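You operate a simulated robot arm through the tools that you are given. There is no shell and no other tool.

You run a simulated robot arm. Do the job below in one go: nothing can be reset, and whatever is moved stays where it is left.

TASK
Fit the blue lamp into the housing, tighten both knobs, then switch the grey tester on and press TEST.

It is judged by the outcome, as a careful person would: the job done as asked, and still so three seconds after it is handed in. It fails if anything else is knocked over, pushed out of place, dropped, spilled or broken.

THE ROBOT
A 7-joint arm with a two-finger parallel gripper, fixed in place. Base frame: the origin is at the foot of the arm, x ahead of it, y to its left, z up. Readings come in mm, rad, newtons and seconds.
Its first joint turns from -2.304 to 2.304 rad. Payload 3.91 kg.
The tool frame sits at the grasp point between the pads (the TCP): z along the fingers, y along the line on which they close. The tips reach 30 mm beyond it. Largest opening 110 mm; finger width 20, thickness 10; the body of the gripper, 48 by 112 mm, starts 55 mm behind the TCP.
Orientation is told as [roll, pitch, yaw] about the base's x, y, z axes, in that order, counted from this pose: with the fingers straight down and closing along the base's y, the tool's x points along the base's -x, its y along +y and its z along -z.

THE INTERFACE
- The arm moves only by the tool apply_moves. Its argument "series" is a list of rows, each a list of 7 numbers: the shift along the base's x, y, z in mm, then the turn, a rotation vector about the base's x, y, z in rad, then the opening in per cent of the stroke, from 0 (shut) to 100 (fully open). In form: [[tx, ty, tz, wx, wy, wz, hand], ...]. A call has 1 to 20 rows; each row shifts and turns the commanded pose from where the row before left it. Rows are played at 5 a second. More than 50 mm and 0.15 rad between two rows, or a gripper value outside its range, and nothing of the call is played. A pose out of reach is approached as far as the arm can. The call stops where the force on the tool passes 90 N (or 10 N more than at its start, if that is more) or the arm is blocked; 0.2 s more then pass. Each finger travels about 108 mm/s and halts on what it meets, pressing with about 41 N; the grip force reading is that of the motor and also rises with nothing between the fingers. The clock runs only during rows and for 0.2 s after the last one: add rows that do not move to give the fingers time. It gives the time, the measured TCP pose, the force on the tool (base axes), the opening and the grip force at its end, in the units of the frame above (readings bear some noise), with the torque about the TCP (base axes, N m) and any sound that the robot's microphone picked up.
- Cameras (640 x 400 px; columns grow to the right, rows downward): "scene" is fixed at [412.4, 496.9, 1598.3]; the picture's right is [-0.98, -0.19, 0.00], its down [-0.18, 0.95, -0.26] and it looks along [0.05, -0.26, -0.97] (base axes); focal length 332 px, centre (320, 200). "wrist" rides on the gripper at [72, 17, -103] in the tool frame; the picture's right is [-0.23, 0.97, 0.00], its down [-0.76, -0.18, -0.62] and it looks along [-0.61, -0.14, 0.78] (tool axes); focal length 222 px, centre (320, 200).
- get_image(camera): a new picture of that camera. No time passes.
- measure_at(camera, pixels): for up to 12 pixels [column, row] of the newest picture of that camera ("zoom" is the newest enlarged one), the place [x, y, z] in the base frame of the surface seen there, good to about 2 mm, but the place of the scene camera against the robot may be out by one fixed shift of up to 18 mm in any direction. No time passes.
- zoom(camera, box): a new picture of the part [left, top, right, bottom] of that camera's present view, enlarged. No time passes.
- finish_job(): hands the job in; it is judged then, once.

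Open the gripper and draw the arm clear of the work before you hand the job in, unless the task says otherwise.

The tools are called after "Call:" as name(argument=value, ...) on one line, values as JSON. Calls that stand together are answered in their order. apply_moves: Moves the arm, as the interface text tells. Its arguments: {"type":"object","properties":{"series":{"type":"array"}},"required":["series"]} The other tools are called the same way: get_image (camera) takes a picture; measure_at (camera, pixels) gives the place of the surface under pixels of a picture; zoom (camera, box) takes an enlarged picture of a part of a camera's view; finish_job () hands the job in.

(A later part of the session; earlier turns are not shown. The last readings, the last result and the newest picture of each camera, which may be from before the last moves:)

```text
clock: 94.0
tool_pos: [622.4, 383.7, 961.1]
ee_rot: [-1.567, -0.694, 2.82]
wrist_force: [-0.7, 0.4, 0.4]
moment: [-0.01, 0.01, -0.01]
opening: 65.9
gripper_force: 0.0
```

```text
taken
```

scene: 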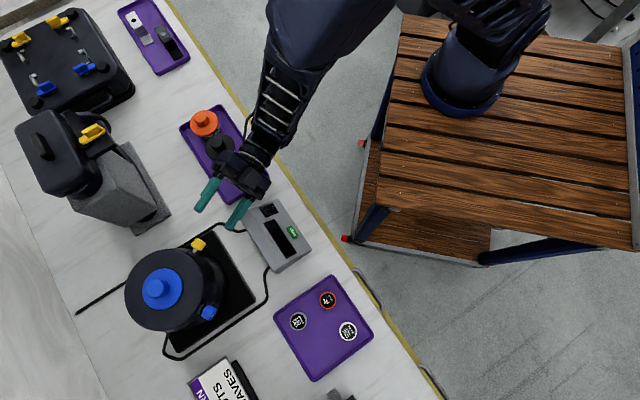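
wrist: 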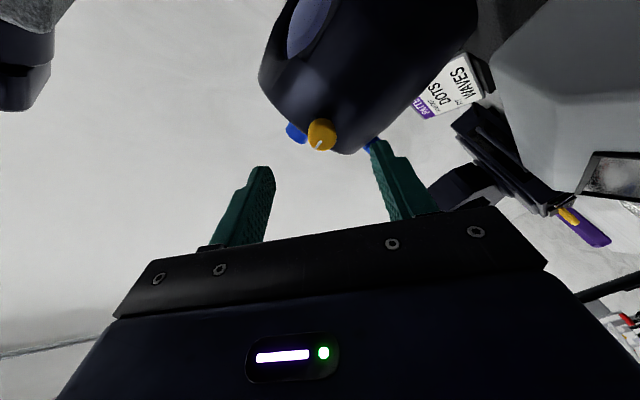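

Roll -50° is reached accurately, though the elbow swings a lot. I try two more small steps and watch the accuracy.

Call:
apply_moves(series=[[0, 0, 0, -0.0448, -0.1379, 0, 60], [0, 0, 0, -0.0448, -0.1379, 0, 60], [0, 0, 0, 0, 0, 0, 60]])

Call:
get_image(camera="scene")

```text
clock: 94.8
tool_pos: [623.4, 383.6, 961.0]
ee_rot: [-1.569, -0.404, 2.818]
wrist_force: [-0.1, 0.2, 0.8]
moment: [-0.03, 0.0, 0.01]
opening: 65.7
gripper_force: 0.0
```

```text
taken
```

scene: 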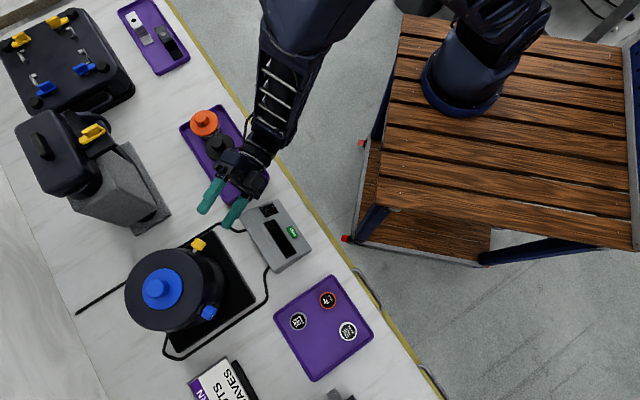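

Accurate at roll -67°. I go two more steps and then measure the knob from this side.

Call:
apply_moves(series=[[0, 0, 0, -0.0448, -0.1379, 0, 60], [0, 0, 0, -0.0448, -0.1379, 0, 60], [0, 0, 0, 0, 0, 0, 60]])

Call:
get_image(camera="scene")

Call:
get_image(camera="wrist")

Call:
zoom(camera="wrist", box=[280, 100, 360, 160])

```text
clock: 95.5
tool_pos: [622.6, 383.6, 961.6]
ee_rot: [-1.573, -0.114, 2.821]
wrist_force: [0.0, -0.3, 0.1]
moment: [-0.01, 0.03, 0.0]
opening: 65.9
gripper_force: 0.0
```

```text
taken
```

scene: 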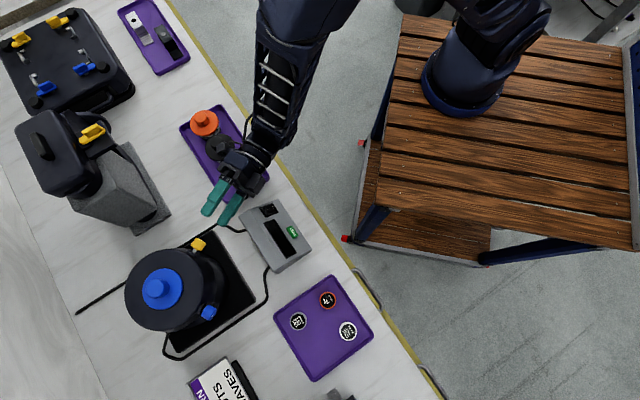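

```text
taken
```

wrist: 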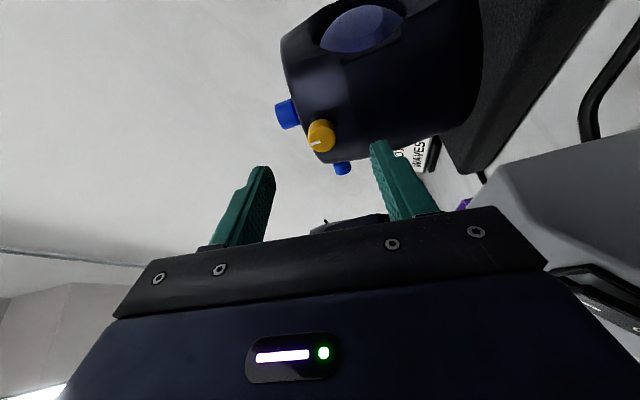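

```text
6.67 times, centred on (320, 130) of wrist
```

zoom: 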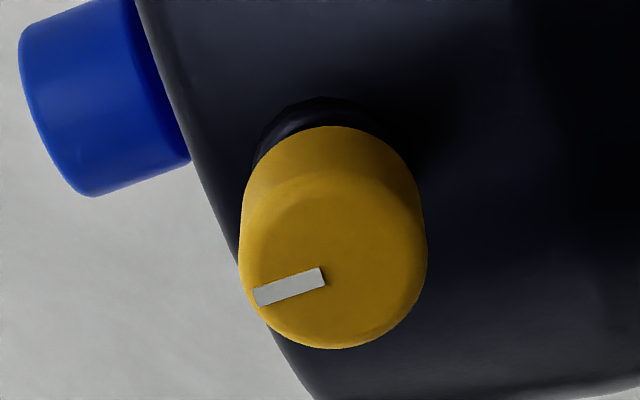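

I measure the yellow face from this side to confirm the axis.

Call:
measure_at(camera="zoom", pixels=[[333, 262], [280, 262], [385, 262], [333, 220], [333, 310], [350, 280], [310, 160]])

```text
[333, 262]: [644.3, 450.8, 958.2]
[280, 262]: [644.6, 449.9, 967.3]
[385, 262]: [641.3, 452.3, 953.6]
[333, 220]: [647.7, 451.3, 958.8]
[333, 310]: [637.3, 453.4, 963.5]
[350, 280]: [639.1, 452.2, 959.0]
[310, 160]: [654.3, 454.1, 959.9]
```

Face centre ≈ (643,452,960.3). I advance along the axis to the gripping position and close.

Call:
apply_moves(series=[[5.3, 20, -0.4, 0, 0, 0, 60], [5.3, 20, -0.4, 0, 0, 0, 60], [3.5, 9, -0.2, 0, 0, 0, 60], [2.0, 5.4, 0, 0, 0, 0, 60], [0, 0, 0, 0, 0, 0, 60]])

Call:
get_image(camera="wrist")

Call:
zoom(camera="wrist", box=[240, 110, 400, 230])

Call:
zoom(camera="scene", box=[140, 130, 320, 300])

```text
clock: 96.8
tool_pos: [639.0, 437.3, 959.9]
ee_rot: [-1.573, -0.117, 2.819]
wrist_force: [0.2, -0.5, 0.1]
moment: [-0.02, 0.03, 0.01]
opening: 65.9
gripper_force: 0.3
```

```text
taken
```

wrist: 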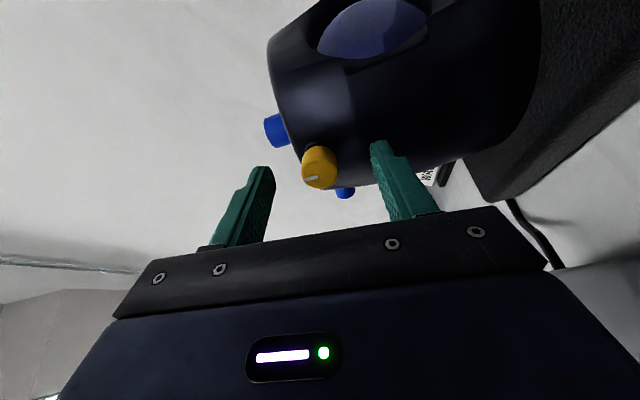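

```text
3.33 times, centred on (320, 170) of wrist
```

zoom: 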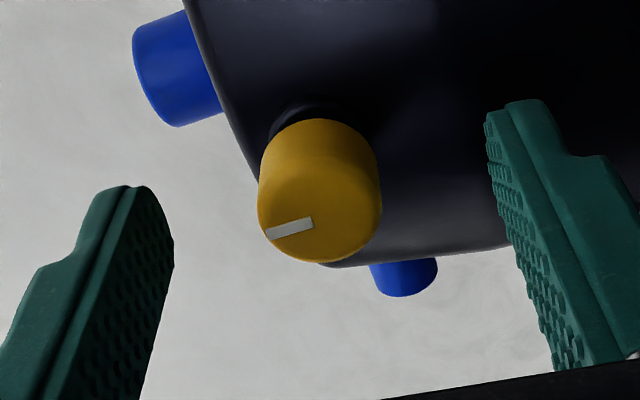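

```text
2.35 times, centred on (230, 215) of scene
```

zoom: 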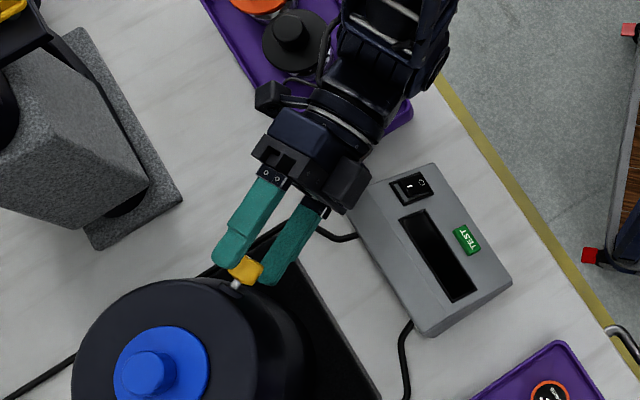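

The yellow knob sits centred between the fingers (zoom 320,195). I close on it.

Call:
apply_moves(series=[[0, 0, 0, 0, 0, 0, 40], [0, 0, 0, 0, 0, 0, 10], [0, 0, 0, 0, 0, 0, 10], [0, 0, 0, 0, 0, 0, 10]])

Call:
zoom(camera="wrist", box=[240, 110, 400, 230])

```text
clock: 97.8
tool_pos: [638.5, 435.8, 960.7]
ee_rot: [-1.574, -0.116, 2.821]
wrist_force: [0.9, -0.1, 2.9]
moment: [0.46, -0.03, -0.07]
opening: 22.3
gripper_force: 44.5
```

```text
3.33 times, centred on (320, 170) of wrist
```

zoom: 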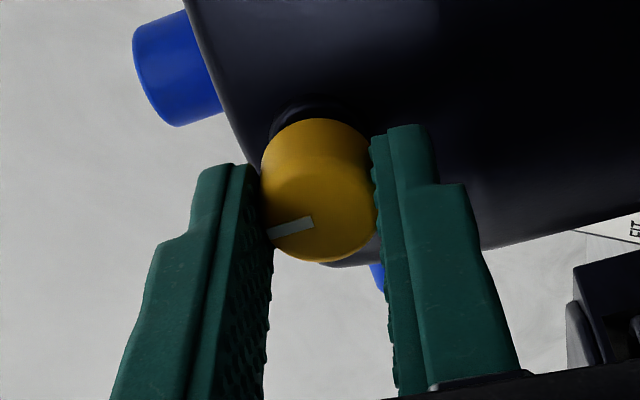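

Clean grip. I turn the first ~27° (to roll -55°), where the arm was proven steady.

Call:
apply_moves(series=[[0.03, 0.08, 0, 0.0379, 0.1139, 0, 10], [0.03, 0.08, 0, 0.0379, 0.1139, 0, 10], [0, 0, 0, 0, 0, 0, 10]])

Call:
apply_moves(series=[[0.03, 0.08, 0, 0.0379, 0.1139, 0, 10], [0.03, 0.08, 0, 0.0379, 0.1139, 0, 10], [0, 0, 0, 0, 0, 0, 10]])

Call:
get_image(camera="scene")

Call:
zoom(camera="wrist", box=[240, 110, 400, 230])

```text
clock: 98.5
tool_pos: [637.8, 438.4, 960.8]
ee_rot: [-1.572, -0.356, 2.82]
wrist_force: [-0.7, 1.7, 3.9]
moment: [0.55, -0.21, -0.04]
opening: 22.5
gripper_force: 45.0
```

```text
clock: 99.3
tool_pos: [639.0, 438.2, 961.3]
ee_rot: [-1.57, -0.595, 2.82]
wrist_force: [1.8, 1.0, 5.2]
moment: [0.56, -0.18, -0.22]
opening: 22.4
gripper_force: 45.2
```

```text
taken
```

scene: 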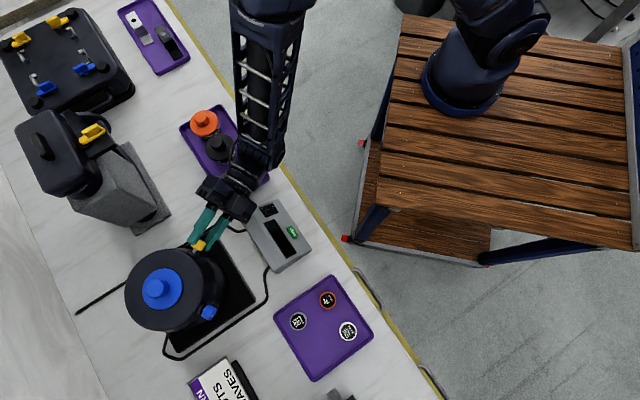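

```text
3.33 times, centred on (320, 170) of wrist
```

zoom: 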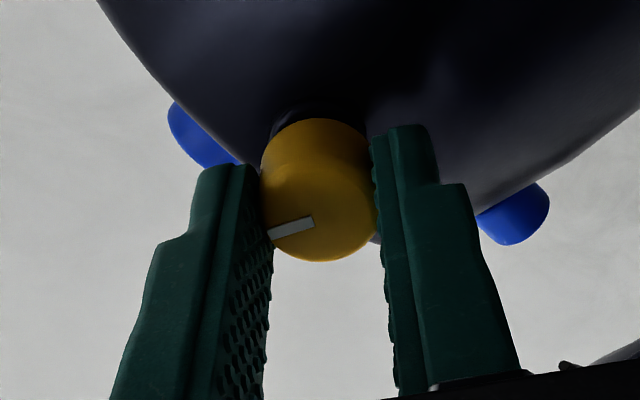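

Turned 27° with the knob following. Since the elbow swung strongly between rolls -50° and -17° before, I release, back off, and first test that range in free air.

Call:
apply_moves(series=[[0, 0, 0, 0, 0, 0, 30], [0, 0, 0, 0, 0, 0, 60], [0, 0, 0, 0, 0, 0, 60], [-4.5, -13.6, 0, 0, 0, 0, 60], [-4.5, -13.6, 0, 0, 0, 0, 60], [-4.6, -13.6, 0, 0, 0, 0, 60], [0, 0, 0, 0.0448, 0.1379, 0, 60], [0, 0, 0, 0, 0, 0, 60]])

Call:
get_image(camera="scene")

Call:
apply_moves(series=[[0, 0, 0, 0.0448, 0.1379, 0, 60], [0, 0, 0, 0, 0, 0, 60]])

Call:
get_image(camera="scene")

Call:
apply_moves(series=[[0, 0, 0, 0.0448, 0.1379, 0, 60], [0, 0, 0, 0, 0, 0, 60]])

Call:
get_image(camera="scene")

```text
clock: 101.2
tool_pos: [624.7, 397.1, 961.1]
ee_rot: [-1.57, -0.742, 2.819]
wrist_force: [0.0, -0.2, 1.0]
moment: [-0.03, 0.0, 0.01]
opening: 66.1
gripper_force: 0.1
```

```text
taken
```

scene: 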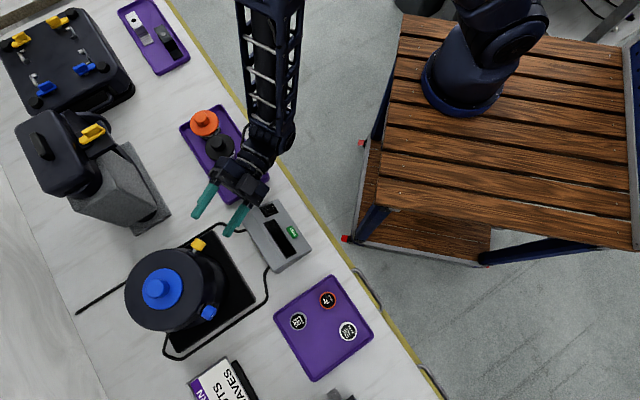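

```text
clock: 101.8
tool_pos: [625.0, 397.5, 960.5]
ee_rot: [-1.568, -0.887, 2.817]
wrist_force: [0.1, 1.2, 0.6]
moment: [0.01, 0.01, 0.02]
opening: 66.1
gripper_force: 0.0
```

```text
taken
```

scene: 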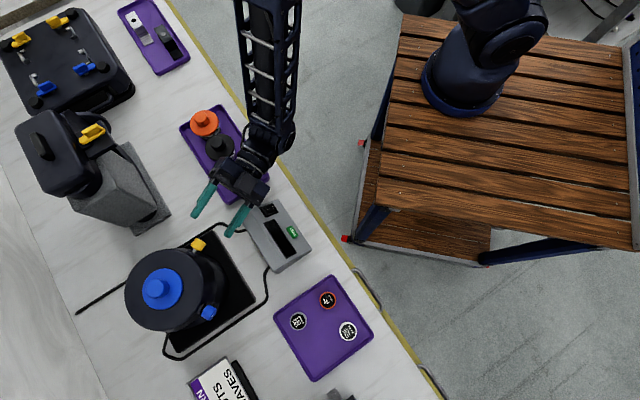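

```text
clock: 102.3
tool_pos: [623.9, 396.6, 960.5]
ee_rot: [-1.566, -1.031, 2.816]
wrist_force: [0.1, -1.3, 0.1]
moment: [-0.03, 0.0, 0.04]
opening: 66.1
gripper_force: 0.2
```

```text
taken
```

scene: 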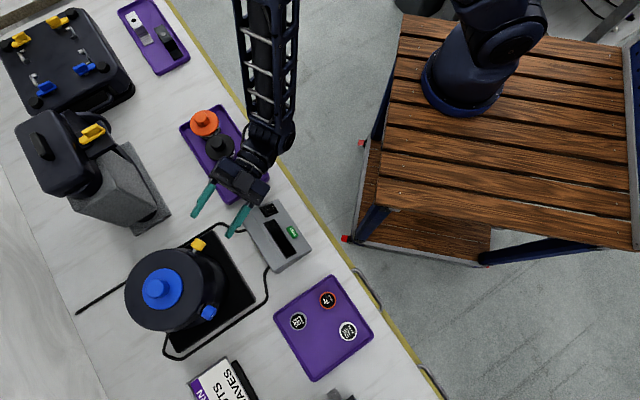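

Steady so far down to roll -31°. I continue the free-air test in small calls.

Call:
apply_moves(series=[[0, 0, 0, 0.0448, 0.1379, 0, 60], [0, 0, 0, 0.0448, 0.1379, 0, 60]])

Call:
apply_moves(series=[[0, 0, 0, 0.0448, 0.1379, 0, 60], [0, 0, 0, 0.0448, 0.1379, 0, 60]])

Call:
get_image(camera="scene")

Call:
apply_moves(series=[[0, 0, 0, 0.0448, 0.1379, 0, 60], [0, 0, 0, 0.0448, 0.1379, 0, 60]])

Call:
get_image(camera="scene")

```text
clock: 103.0
tool_pos: [623.4, 397.0, 960.0]
ee_rot: [-1.554, -1.322, 2.805]
wrist_force: [0.0, 0.5, -0.7]
moment: [0.0, 0.01, 0.01]
opening: 66.0
gripper_force: 0.0
```

```text
clock: 103.5
tool_pos: [624.4, 397.3, 961.0]
ee_rot: [1.416, -1.531, -0.165]
wrist_force: [0.1, 0.2, -1.1]
moment: [0.0, 0.0, 0.02]
opening: 66.4
gripper_force: 0.1
```

```text
taken
```

scene: 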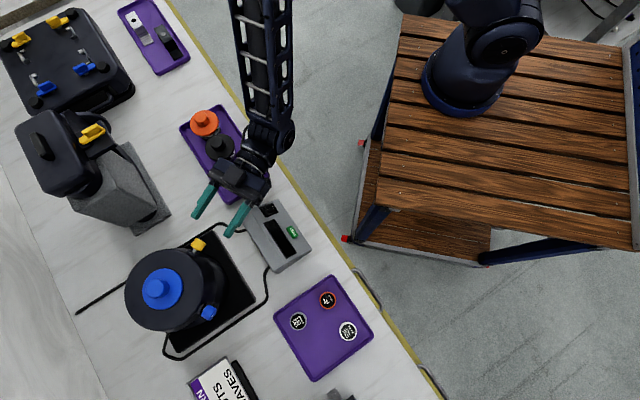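

```text
clock: 104.2
tool_pos: [625.5, 397.9, 959.9]
ee_rot: [1.551, -1.239, -0.298]
wrist_force: [0.2, -0.2, -0.9]
moment: [0.02, -0.01, 0.03]
opening: 66.0
gripper_force: 0.1
```

```text
taken
```

scene: 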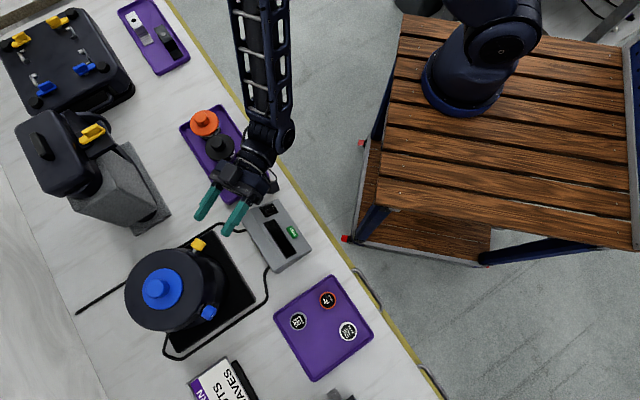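

Very steady through roll +19° in this posture. I continue the test to about +70°.

Call:
apply_moves(series=[[0, 0, 0, 0.0448, 0.1379, 0, 60], [0, 0, 0, 0.0448, 0.1379, 0, 60]])

Call:
apply_moves(series=[[0, 0, 0, 0.0448, 0.1379, 0, 60], [0, 0, 0, 0.0448, 0.1379, 0, 60]])

Call:
get_image(camera="scene")

Call:
apply_moves(series=[[0, 0, 0, 0.0448, 0.1379, 0, 60], [0, 0, 0, 0.0448, 0.1379, 0, 60]])

Call:
get_image(camera="scene")

```text
clock: 104.8
tool_pos: [623.9, 397.4, 961.1]
ee_rot: [1.558, -0.95, -0.307]
wrist_force: [-0.7, 0.2, 0.7]
moment: [-0.02, -0.01, -0.02]
opening: 65.9
gripper_force: 0.1
```

```text
clock: 105.3
tool_pos: [624.3, 397.6, 961.4]
ee_rot: [1.563, -0.661, -0.307]
wrist_force: [-0.2, 0.9, 0.3]
moment: [0.03, 0.02, 0.02]
opening: 66.0
gripper_force: 0.1
```

```text
taken
```

scene: 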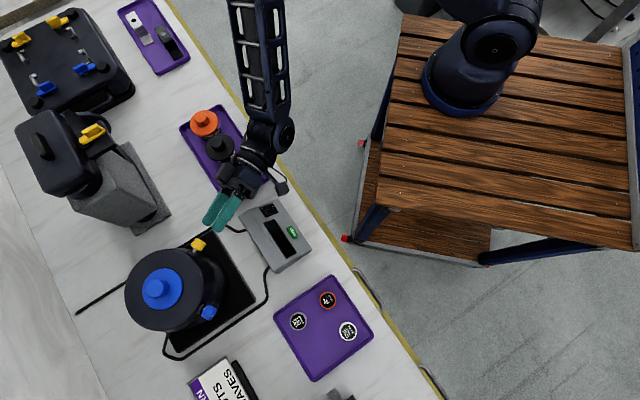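

```text
clock: 106.0
tool_pos: [625.5, 398.2, 961.7]
ee_rot: [1.563, -0.37, -0.308]
wrist_force: [0.5, 0.2, 1.2]
moment: [0.0, -0.01, -0.01]
opening: 66.0
gripper_force: 0.1
```

```text
taken
```

scene: 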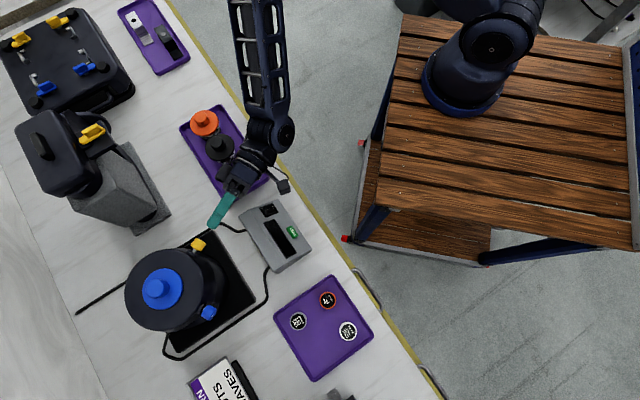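

Smooth to +69° with nearly only the last joint moving. I test a little further for a larger stroke.

Call:
apply_moves(series=[[0, 0, 0, 0.0448, 0.1379, 0, 60], [0, 0, 0, 0.0448, 0.1379, 0, 60]])

Call:
apply_moves(series=[[0, 0, 0, 0.0448, 0.1379, 0, 60], [0, 0, 0, 0.0448, 0.1379, 0, 60]])

Call:
get_image(camera="scene")

```text
clock: 106.5
tool_pos: [625.6, 397.2, 961.1]
ee_rot: [1.565, -0.078, -0.309]
wrist_force: [-0.3, -0.4, 0.7]
moment: [-0.01, 0.01, -0.04]
opening: 65.9
gripper_force: 0.0
```

```text
clock: 107.2
tool_pos: [624.7, 396.6, 961.6]
ee_rot: [1.566, 0.211, -0.309]
wrist_force: [-0.6, -0.2, 0.2]
moment: [-0.02, 0.03, 0.02]
opening: 65.7
gripper_force: 0.0
```

```text
taken
```

scene: 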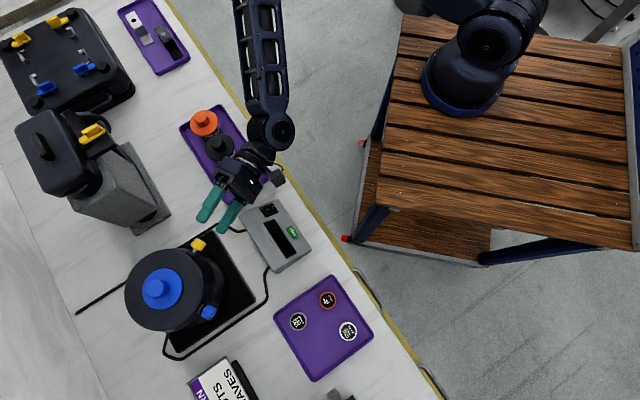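

The usable stroke is -83° to +102°. I roll back to -83° in free air for the next bite.

Call:
apply_moves(series=[[0, 0, 0, -0.0454, -0.1396, 0, 60], [0, 0, 0, -0.0454, -0.1396, 0, 60], [0, 0, 0, -0.0454, -0.1396, 0, 60], [0, 0, 0, -0.0454, -0.1396, 0, 60], [0, 0, 0, -0.0454, -0.1396, 0, 60], [0, 0, 0, -0.0454, -0.1396, 0, 60], [0, 0, 0, -0.0454, -0.1396, 0, 60], [0, 0, 0, -0.0454, -0.1396, 0, 60], [0, 0, 0, -0.0454, -0.1396, 0, 60], [0, 0, 0, -0.0454, -0.1396, 0, 60], [0, 0, 0, -0.0454, -0.1396, 0, 60]])

Call:
apply_moves(series=[[0, 0, 0, -0.0454, -0.1396, 0, 60], [0, 0, 0, -0.0454, -0.1396, 0, 60], [0, 0, 0, -0.0454, -0.1396, 0, 60], [0, 0, 0, -0.0454, -0.1396, 0, 60], [0, 0, 0, -0.0454, -0.1396, 0, 60], [0, 0, 0, -0.0454, -0.1396, 0, 60], [0, 0, 0, -0.0454, -0.1396, 0, 60], [0, 0, 0, -0.0454, -0.1396, 0, 60], [0, 0, 0, -0.0454, -0.1396, 0, 60], [0, 0, 0, -0.0454, -0.1396, 0, 60], [0, 0, 0, -0.0454, -0.1396, 0, 60], [0, 0, 0, 0, 0, 0, 60]])

Call:
get_image(camera="wrist")

Call:
zoom(camera="wrist", box=[260, 90, 380, 180])

```text
clock: 109.5
tool_pos: [624.7, 397.1, 961.2]
ee_rot: [1.532, -1.408, -0.279]
wrist_force: [-0.3, 0.1, 0.7]
moment: [0.0, 0.03, -0.02]
opening: 66.2
gripper_force: 0.1
```

```text
clock: 112.2
tool_pos: [624.4, 396.9, 961.2]
ee_rot: [-1.576, -0.119, 2.821]
wrist_force: [0.0, 0.2, -0.3]
moment: [-0.01, 0.0, -0.01]
opening: 65.9
gripper_force: 0.0
```

```text
taken
```

wrist: 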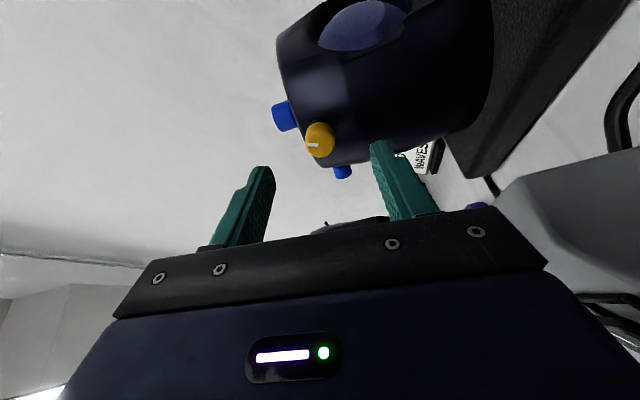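

```text
4.44 times, centred on (320, 135) of wrist
```

zoom: 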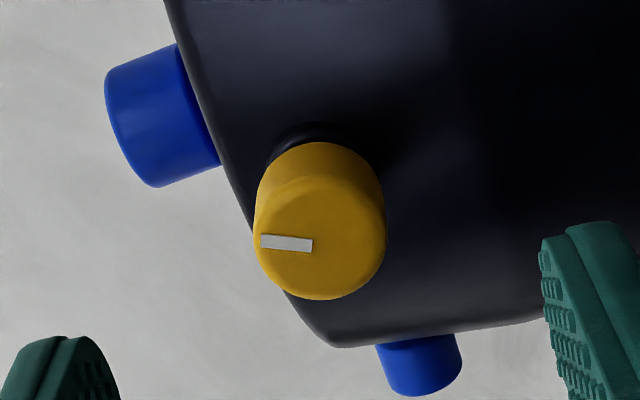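

The yellow mark has advanced as expected. I return along the same retreat distance and grip again.

Call:
apply_moves(series=[[4.6, 13.6, 0, 0, 0, 0, 60], [4.5, 13.6, 0, 0, 0, 0, 60], [4.5, 13.6, 0, 0, 0, 0, 60], [0, 0, 0, 0, 0, 0, 40], [0, 0, 0, 0, 0, 0, 10], [0, 0, 0, 0, 0, 0, 10], [0, 0, 0, 0, 0, 0, 10]])

Call:
get_image(camera="wrist")

Call:
zoom(camera="wrist", box=[240, 110, 400, 230])

```text
clock: 113.8
tool_pos: [637.6, 438.6, 961.1]
ee_rot: [-1.575, -0.119, 2.823]
wrist_force: [1.0, 1.1, 9.4]
moment: [0.19, -0.07, 0.03]
opening: 22.3
gripper_force: 44.4
```

```text
taken
```

wrist: 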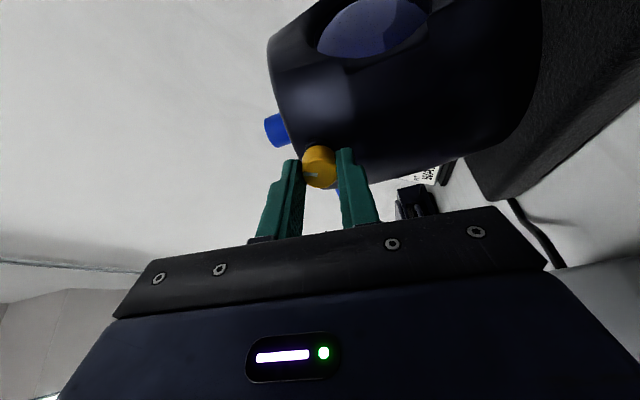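

```text
3.33 times, centred on (320, 170) of wrist
```

zoom: 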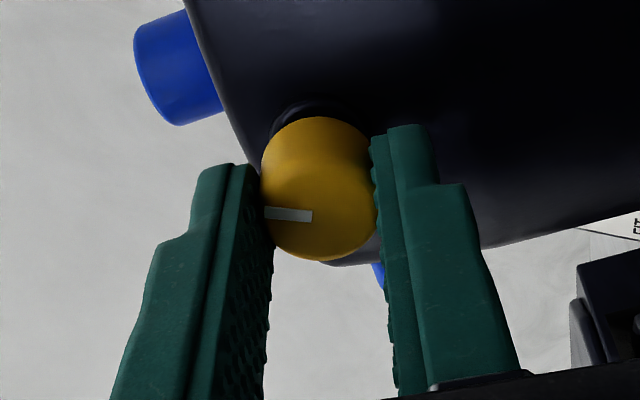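

Gripped (z force +9 N → nudge up 0.5). I turn clockwise in bursts, following inward.

Call:
apply_moves(series=[[0, 0, 0.5, 0, 0, 0, 10], [0.03, 0.08, 0, 0.0376, 0.114, 0, 10], [0.03, 0.08, 0, 0.0376, 0.114, 0, 10], [0.03, 0.08, 0, 0.0376, 0.114, 0, 10], [0.03, 0.08, 0, 0.0376, 0.114, 0, 10], [0, 0, 0, 0, 0, 0, 10]])

Call:
apply_moves(series=[[0.03, 0.08, 0, 0.0376, 0.114, 0, 10], [0.03, 0.08, 0, 0.0376, 0.114, 0, 10], [0.03, 0.08, 0, 0.0376, 0.114, 0, 10], [0.03, 0.08, 0, 0.0376, 0.114, 0, 10], [0, 0, 0, 0, 0, 0, 10]])

Call:
zoom(camera="wrist", box=[240, 110, 400, 230])

```text
clock: 115.2
tool_pos: [638.2, 438.6, 960.7]
ee_rot: [-1.574, -0.603, 2.821]
wrist_force: [-1.5, 0.4, 5.7]
moment: [0.41, -0.13, -0.09]
opening: 22.2
gripper_force: 45.3
```

```text
clock: 116.3
tool_pos: [638.9, 438.4, 961.6]
ee_rot: [-1.572, -1.082, 2.819]
wrist_force: [2.9, -1.0, 0.7]
moment: [0.36, -0.11, -0.35]
opening: 22.0
gripper_force: 44.7
```

```text
3.33 times, centred on (320, 170) of wrist
```

zoom: 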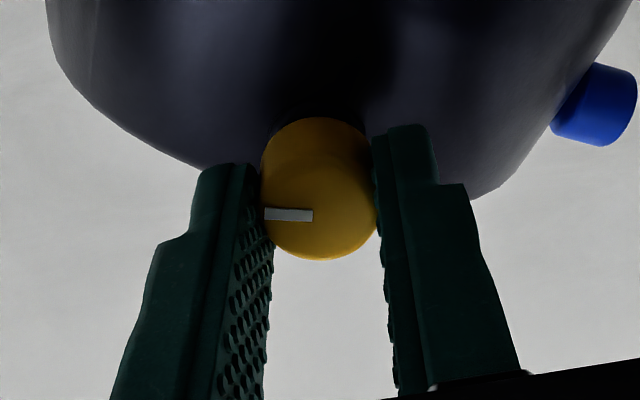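

Low forces; the knob follows (total ≈82°). I continue.

Call:
apply_moves(series=[[0.03, 0.08, 0, 0.0376, 0.114, 0, 10], [0.03, 0.08, 0, 0.0376, 0.114, 0, 10], [0.03, 0.08, 0, 0.0376, 0.114, 0, 10], [0.03, 0.08, 0, 0.0376, 0.114, 0, 10], [0, 0, 0, 0, 0, 0, 10]])

Call:
apply_moves(series=[[0.03, 0.08, 0, 0.0376, 0.114, 0, 10], [0.03, 0.08, 0, 0.0376, 0.114, 0, 10], [0.03, 0.08, 0, 0.0376, 0.114, 0, 10], [0.03, 0.08, 0, 0.0376, 0.114, 0, 10], [0, 0, 0, 0, 0, 0, 10]])

Call:
zoom(camera="wrist", box=[240, 110, 400, 230])

```text
clock: 117.5
tool_pos: [638.4, 438.1, 960.9]
ee_rot: [-1.369, -1.563, 2.617]
wrist_force: [5.5, -3.8, 2.8]
moment: [-0.01, -0.01, -0.55]
opening: 22.1
gripper_force: 44.8
```

```text
clock: 118.8
tool_pos: [639.1, 439.5, 961.3]
ee_rot: [1.564, -1.1, -0.314]
wrist_force: [9.4, -5.2, 3.6]
moment: [-0.17, 0.09, -0.59]
opening: 22.3
gripper_force: 44.8
```

```text
3.33 times, centred on (320, 170) of wrist
```

zoom: 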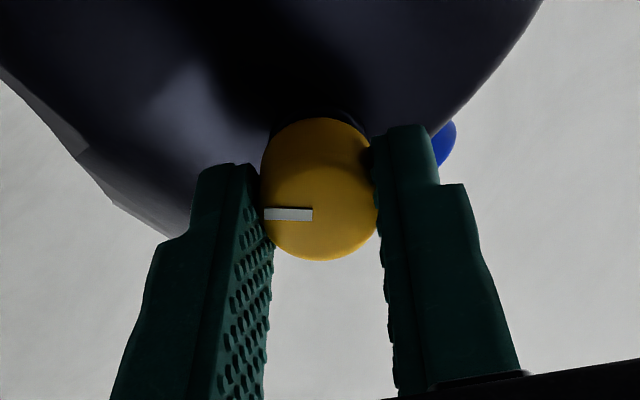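

Total ≈137°. Side force 10 N toward +x: I shift (+0.5,-0.15) and continue.

Call:
apply_moves(series=[[0.5, -0.1, 0.1, 0.0376, 0.114, 0, 10], [0.1, 0.05, 0, 0.0376, 0.114, 0, 10], [0.03, 0.08, 0, 0.0376, 0.114, 0, 10], [0.03, 0.08, 0, 0.0376, 0.114, 0, 10], [0, 0, 0, 0, 0, 0, 10]])

Call:
apply_moves(series=[[0.03, 0.08, 0, 0.0376, 0.114, 0, 10], [0.03, 0.08, 0, 0.0376, 0.114, 0, 10], [0.03, 0.08, 0, 0.0376, 0.114, 0, 10], [0.03, 0.08, 0, 0.0376, 0.114, 0, 10], [0, 0, 0, 0, 0, 0, 10]])

Call:
zoom(camera="wrist", box=[240, 110, 400, 230])

```text
clock: 120.0
tool_pos: [638.8, 439.2, 961.7]
ee_rot: [1.567, -0.62, -0.317]
wrist_force: [6.8, 0.5, 4.4]
moment: [-0.11, 0.05, -0.36]
opening: 22.2
gripper_force: 44.9
```

```text
clock: 121.2
tool_pos: [638.7, 440.4, 960.6]
ee_rot: [1.567, -0.14, -0.316]
wrist_force: [8.8, -3.6, -3.3]
moment: [-0.07, 0.02, -0.24]
opening: 22.1
gripper_force: 45.7
```

```text
3.33 times, centred on (320, 170) of wrist
```

zoom: 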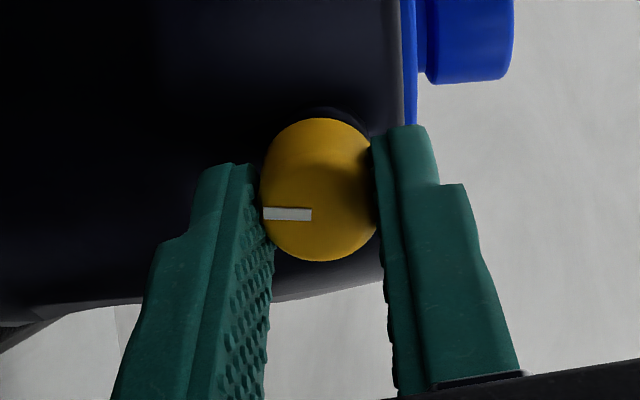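

Total ≈192°. Two more steps up to roll ≈+95°, then release and back off.

Call:
apply_moves(series=[[0.3, 0, 0, 0.0376, 0.114, 0, 10], [0.03, 0.08, 0, 0.0376, 0.114, 0, 10], [0, 0, 0, 0, 0, 0, 10], [0, 0, 0, 0, 0, 0, 30], [0, 0, 0, 0, 0, 0, 60], [0, 0, 0, 0, 0, 0, 60], [-4.5, -13.6, 0, 0, 0, 0, 60], [-4.5, -13.6, 0, 0, 0, 0, 60], [-4.6, -13.6, 0, 0, 0, 0, 60]])

Call:
apply_moves(series=[[0, 0, 0, -0.0454, -0.1396, 0, 60], [0, 0, 0, -0.0454, -0.1396, 0, 60], [0, 0, 0, -0.0454, -0.1396, 0, 60], [0, 0, 0, -0.0454, -0.1396, 0, 60], [0, 0, 0, -0.0454, -0.1396, 0, 60], [0, 0, 0, -0.0454, -0.1396, 0, 60], [0, 0, 0, -0.0454, -0.1396, 0, 60], [0, 0, 0, -0.0454, -0.1396, 0, 60], [0, 0, 0, -0.0454, -0.1396, 0, 60], [0, 0, 0, -0.0454, -0.1396, 0, 60], [0, 0, 0, -0.0454, -0.1396, 0, 60]])

Call:
apply_moves(series=[[0, 0, 0, -0.0454, -0.1396, 0, 60], [0, 0, 0, -0.0454, -0.1396, 0, 60], [0, 0, 0, -0.0454, -0.1396, 0, 60], [0, 0, 0, -0.0454, -0.1396, 0, 60], [0, 0, 0, -0.0454, -0.1396, 0, 60], [0, 0, 0, -0.0454, -0.1396, 0, 60], [0, 0, 0, -0.0454, -0.1396, 0, 60], [0, 0, 0, -0.0454, -0.1396, 0, 60], [0, 0, 0, -0.0454, -0.1396, 0, 60], [0, 0, 0, -0.0454, -0.1396, 0, 60], [0, 0, 0, 0, 0, 0, 60]])

Call:
get_image(camera="wrist")

Call:
zoom(camera="wrist", box=[260, 90, 380, 180])

```text
clock: 123.2
tool_pos: [625.4, 399.5, 962.2]
ee_rot: [1.567, 0.101, -0.316]
wrist_force: [-0.9, -0.5, 0.7]
moment: [0.0, 0.0, 0.02]
opening: 66.1
gripper_force: 0.0
```

```text
clock: 125.5
tool_pos: [626.6, 399.4, 961.2]
ee_rot: [1.596, -1.518, -0.344]
wrist_force: [-0.2, 0.5, -0.2]
moment: [0.03, -0.02, 0.0]
opening: 65.9
gripper_force: 0.1
```

```text
clock: 128.0
tool_pos: [626.2, 399.9, 961.6]
ee_rot: [-1.577, -0.157, 2.83]
wrist_force: [0.8, 0.4, 1.1]
moment: [0.02, 0.01, -0.05]
opening: 66.1
gripper_force: 0.0
```

```text
taken
```

wrist: 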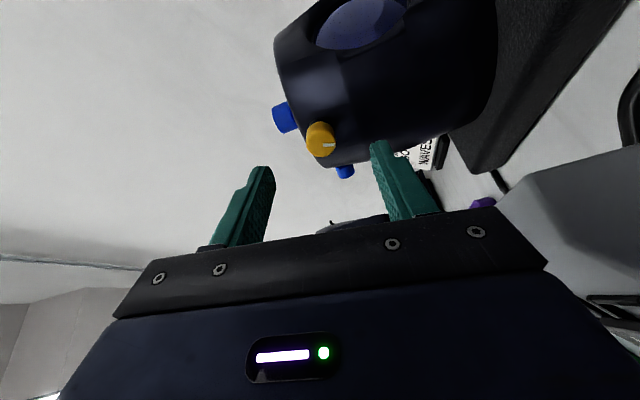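

```text
4.44 times, centred on (320, 135) of wrist
```

zoom: 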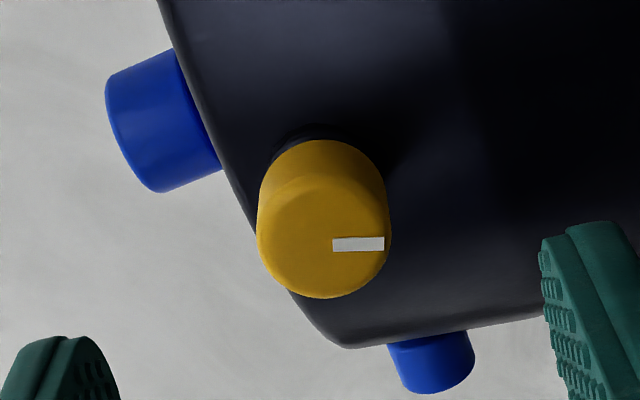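

Total ≈206°, mark where expected. I grip again for the final bite.

Call:
apply_moves(series=[[4.6, 13.6, 0, 0, 0, 0, 60], [4.5, 13.6, 0, 0, 0, 0, 60], [4.5, 13.6, 0, 0, 0, 0, 60], [0, 0, 0, 0, 0, 0, 40], [0, 0, 0, 0, 0, 0, 10], [0, 0, 0, 0, 0, 0, 10], [0, 0, 0, 0, 0, 0, 10]])

Call:
apply_moves(series=[[0.03, 0.08, 0, 0.0376, 0.114, 0, 10], [0.03, 0.08, 0, 0.0376, 0.114, 0, 10], [0.03, 0.08, 0, 0.0376, 0.114, 0, 10], [0.03, 0.08, 0, 0.0376, 0.114, 0, 10], [0, 0, 0, 0, 0, 0, 10]])

Call:
get_image(camera="wrist")

Call:
zoom(camera="wrist", box=[240, 110, 400, 230])

```text
clock: 129.6
tool_pos: [639.2, 440.9, 961.4]
ee_rot: [-1.574, -0.156, 2.83]
wrist_force: [0.9, 1.6, -6.7]
moment: [-0.1, 0.05, -0.05]
opening: 22.2
gripper_force: 44.9
```

```text
clock: 130.8
tool_pos: [638.4, 440.5, 961.6]
ee_rot: [-1.576, -0.64, 2.829]
wrist_force: [1.8, -4.4, -5.7]
moment: [0.05, -0.03, -0.27]
opening: 22.2
gripper_force: 45.0
```

```text
taken
```

wrist: 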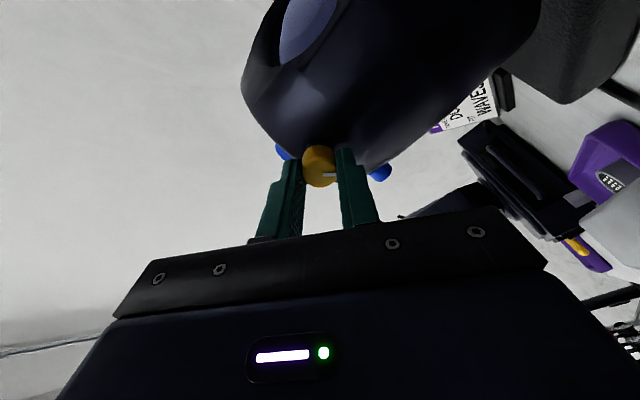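

```text
3.33 times, centred on (320, 170) of wrist
```

zoom: 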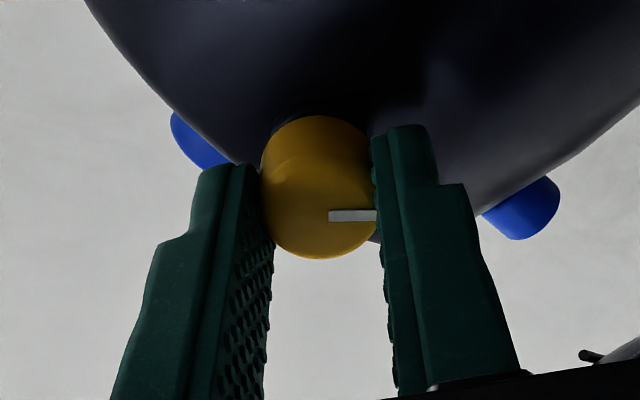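

The knob follows (total ≈234°). I continue.

Call:
apply_moves(series=[[0.03, 0.08, -0.3, 0.0376, 0.114, 0, 10], [0.03, 0.08, 0, 0.0376, 0.114, 0, 10], [0.03, 0.08, 0, 0.0376, 0.114, 0, 10], [0.03, 0.08, 0, 0.0376, 0.114, 0, 10], [0, 0, 0, 0, 0, 0, 10]])

Call:
apply_moves(series=[[0.03, 0.08, 0, 0.0376, 0.114, 0, 10], [0.03, 0.08, 0, 0.0376, 0.114, 0, 10], [0.03, 0.08, 0, 0.0376, 0.114, 0, 10], [0.03, 0.08, 0, 0.0376, 0.114, 0, 10], [0, 0, 0, 0, 0, 0, 10]])

Call:
zoom(camera="wrist", box=[240, 110, 400, 230])

```text
clock: 131.9
tool_pos: [638.9, 442.4, 961.3]
ee_rot: [-1.587, -1.121, 2.836]
wrist_force: [-0.2, -5.4, -0.7]
moment: [0.27, -0.07, -0.4]
opening: 22.5
gripper_force: 45.1
```

```text
clock: 133.2
tool_pos: [639.7, 442.9, 961.2]
ee_rot: [1.802, -1.543, -0.553]
wrist_force: [4.8, -3.9, 5.5]
moment: [0.21, -0.09, -0.63]
opening: 22.3
gripper_force: 44.7
```

```text
3.33 times, centred on (320, 170) of wrist
```

zoom: 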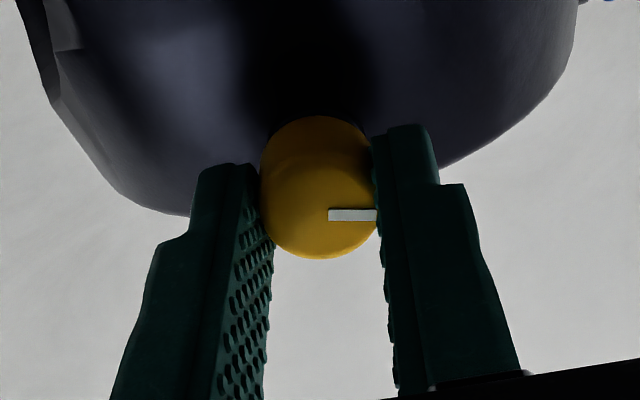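

Total ≈289°. I continue toward the full turn with small corrections.

Call:
apply_moves(series=[[0.3, 0, 0.2, 0.0376, 0.114, 0, 10], [0.03, 0.08, 0, 0.0376, 0.114, 0, 10], [0.03, 0.08, 0, 0.0376, 0.114, 0, 10], [0.03, 0.08, 0, 0.0376, 0.114, 0, 10], [0, 0, 0, 0, 0, 0, 10]])

Call:
apply_moves(series=[[0.1, 0.05, 0, 0.0376, 0.114, 0, 10], [0.03, 0.08, 0, 0.0376, 0.114, 0, 10], [0.03, 0.08, 0, 0.0376, 0.114, 0, 10], [0.03, 0.08, 0, 0.0376, 0.114, 0, 10], [0, 0, 0, 0, 0, 0, 10]])

Call:
zoom(camera="wrist", box=[240, 110, 400, 230])

```text
clock: 134.3
tool_pos: [640.5, 441.5, 961.0]
ee_rot: [1.581, -1.064, -0.33]
wrist_force: [6.1, -2.9, 13.6]
moment: [0.15, -0.05, -0.54]
opening: 22.3
gripper_force: 44.9
```

```text
clock: 135.6
tool_pos: [640.1, 441.7, 961.1]
ee_rot: [1.571, -0.582, -0.326]
wrist_force: [7.1, -2.8, 10.7]
moment: [-0.27, 0.09, 0.04]
opening: 22.0
gripper_force: 44.9
```

```text
3.33 times, centred on (320, 170) of wrist
```

zoom: 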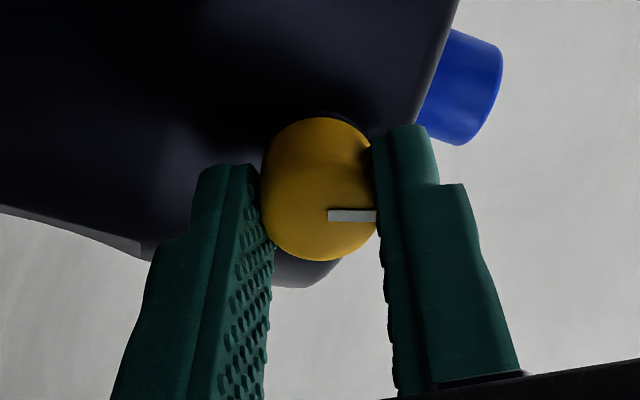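

Total ≈344°. Next small steps should reach the stop; I watch torque and slip.

Call:
apply_moves(series=[[0.3, 0, 0.5, 0.0313, 0.095, 0, 10], [0.03, 0.08, 0, 0.0313, 0.095, 0, 10], [0.03, 0.08, 0, 0.0313, 0.095, 0, 10], [0, 0, 0, 0, 0, 0, 10]])

Call:
zoom(camera="wrist", box=[240, 110, 400, 230])

Call:
apply_moves(series=[[0, 0, 0, 0.0313, 0.095, 0, 10], [0, 0, 0, 0.0313, 0.095, 0, 10], [0, 0, 0, 0, 0, 0, 10]])

Call:
zoom(camera="wrist", box=[240, 110, 400, 230])

```text
clock: 136.6
tool_pos: [640.1, 441.8, 961.1]
ee_rot: [1.569, -0.285, -0.322]
wrist_force: [0.1, 0.5, -2.5]
moment: [-0.15, 0.08, -0.03]
opening: 22.1
gripper_force: 45.0
```

```text
3.33 times, centred on (320, 170) of wrist
```

zoom: 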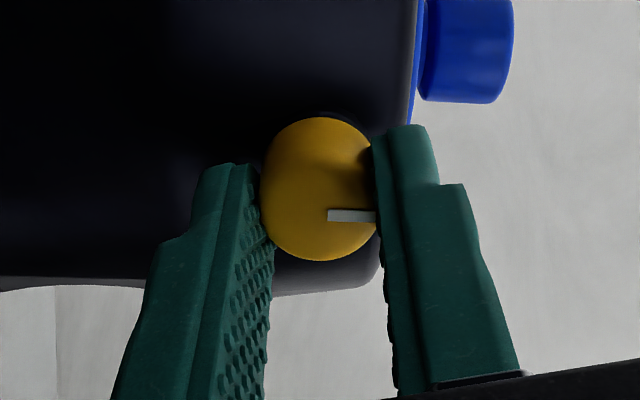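

```text
clock: 137.3
tool_pos: [640.2, 441.9, 961.0]
ee_rot: [1.567, -0.084, -0.325]
wrist_force: [1.4, 0.0, -6.1]
moment: [0.06, -0.32, 0.09]
opening: 22.7
gripper_force: 44.9
```

```text
3.33 times, centred on (320, 170) of wrist
```

zoom: 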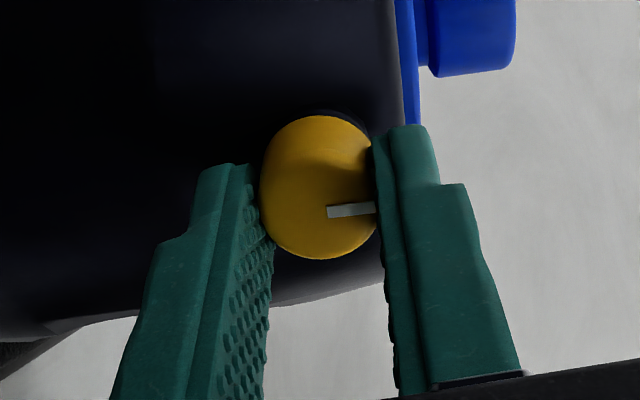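

Torque jumped to -0.29 N·m about the axis and the mark now slips slightly relative to the fingers. One more small step to confirm the stop.

Call:
apply_moves(series=[[0, 0, 0, 0.0313, 0.095, 0, 10], [0, 0, 0, 0, 0, 0, 10]])

Call:
zoom(camera="wrist", box=[240, 110, 400, 230])

```text
clock: 137.9
tool_pos: [639.4, 442.5, 959.7]
ee_rot: [1.568, 0.018, -0.324]
wrist_force: [3.8, -2.5, -9.1]
moment: [0.01, -0.2, -0.06]
opening: 22.7
gripper_force: 44.9
```

```text
3.33 times, centred on (320, 170) of wrist
```

zoom: 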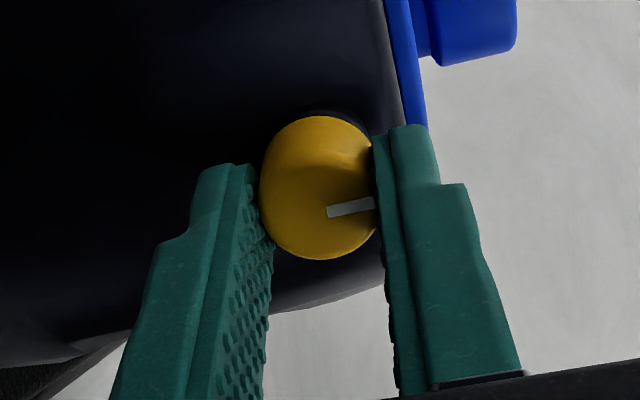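

The yellow knob is also at its stop (mark up again, fingers slip), i.e. tight. I release, back off along the axis, and roll the tool back to camera-down.

Call:
apply_moves(series=[[0, 0, 0, 0, 0, 0, 30], [0, 0, 0, 0, 0, 0, 60], [0, 0, 0, 0, 0, 0, 60], [-4.5, -13.6, 0, 0, 0, 0, 60], [-4.5, -13.6, 0, 0, 0, 0, 60], [-6, -18, 0, 0, 0, 0, 60], [-6, -18, 0, 0, 0, 0, 60], [0, 0, 40, 0, 0, 0, 60], [0, 0, 45, 0, 0, 0, 60], [0, 0, 45, 0, 0, 0, 60], [0, 0, 0, 0, 0, 0, 60]])

Call:
get_image(camera="scene")

Call:
zoom(camera="scene", box=[120, 225, 240, 345])

Call:
zoom(camera="scene", box=[225, 185, 325, 285])

```text
clock: 140.3
tool_pos: [618.0, 380.7, 1091.9]
ee_rot: [1.567, 0.016, -0.326]
wrist_force: [1.1, 0.3, 0.3]
moment: [-0.01, 0.01, 0.03]
opening: 66.0
gripper_force: 0.0
```

```text
taken
```

scene: 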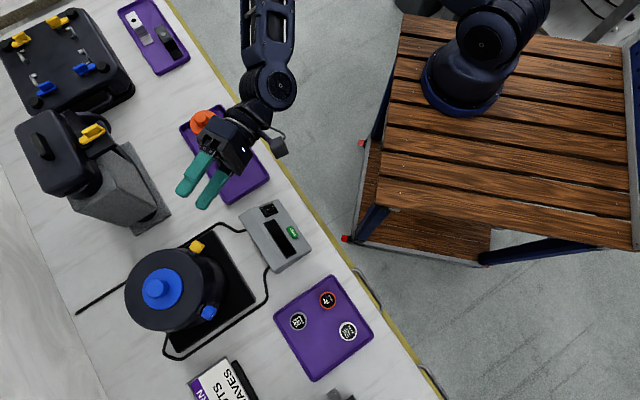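

```text
3.33 times, centred on (180, 285) of scene
```

zoom: 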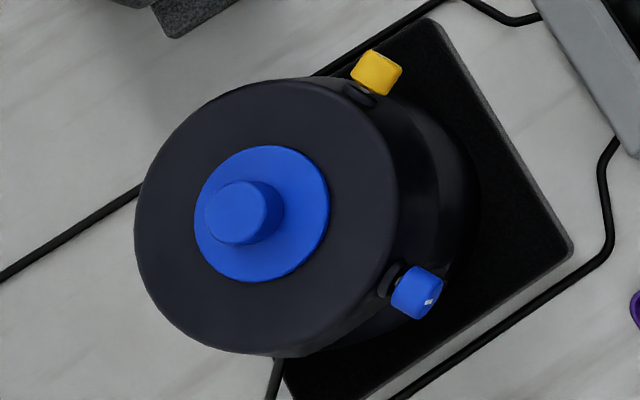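

```text
4.00 times, centred on (275, 235) of scene
```

zoom: 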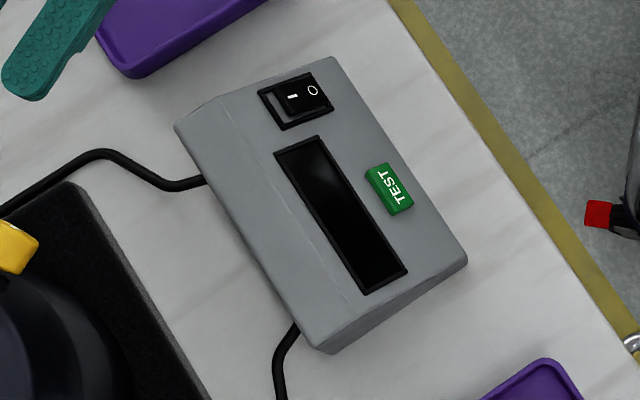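

Both knobs are drawn in, and lamp and housing look unchanged. For the tester (rocker at zoom 297,100 with "I" on the left half, TEST button at 390,188) I need the tool pointing down again: first I roll back to camera-down.

Call:
apply_moves(series=[[0, 0, 0, -0.0452, -0.1373, 0, 60], [0, 0, 0, -0.0452, -0.1373, 0, 60], [0, 0, 0, -0.0452, -0.1373, 0, 60], [0, 0, 0, -0.0452, -0.1373, 0, 60], [0, 0, 0, -0.0452, -0.1373, 0, 60], [0, 0, 0, -0.0452, -0.1373, 0, 60], [0, 0, 0, -0.0452, -0.1373, 0, 60], [0, 0, 0, -0.0452, -0.1373, 0, 60], [0, 0, 0, -0.0452, -0.1373, 0, 60], [0, 0, 0, -0.0452, -0.1373, 0, 60], [0, 0, 0, -0.0452, -0.1373, 0, 60], [0, 0, 0, 0, 0, 0, 60]])

Call:
apply_moves(series=[[0, 0, 4, -0.1357, 0.0447, 0, 60], [0, 0, 4, -0.1357, 0.0447, 0, 60], [0, 0, 4, -0.1357, 0.0447, 0, 60], [0, 0, 4, -0.1357, 0.0447, 0, 60], [0, 0, 4, -0.1357, 0.0447, 0, 60], [0, 0, 0, 0, 0, 0, 60]])

Call:
get_image(camera="scene")

```text
clock: 142.9
tool_pos: [619.1, 379.9, 1091.8]
ee_rot: [-2.365, -1.561, -2.67]
wrist_force: [0.2, -1.1, 0.4]
moment: [-0.02, 0.0, -0.01]
opening: 66.0
gripper_force: 0.0
```

```text
clock: 144.3
tool_pos: [618.7, 379.6, 1111.9]
ee_rot: [-0.007, -0.862, 1.26]
wrist_force: [0.1, 0.4, -0.7]
moment: [0.03, 0.04, -0.02]
opening: 65.9
gripper_force: 0.1
```

```text
taken
```

scene: 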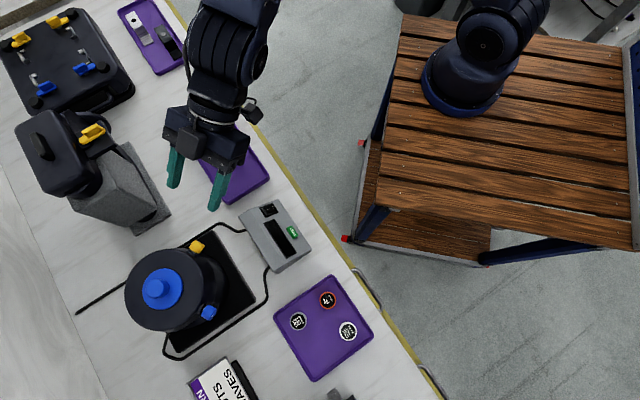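

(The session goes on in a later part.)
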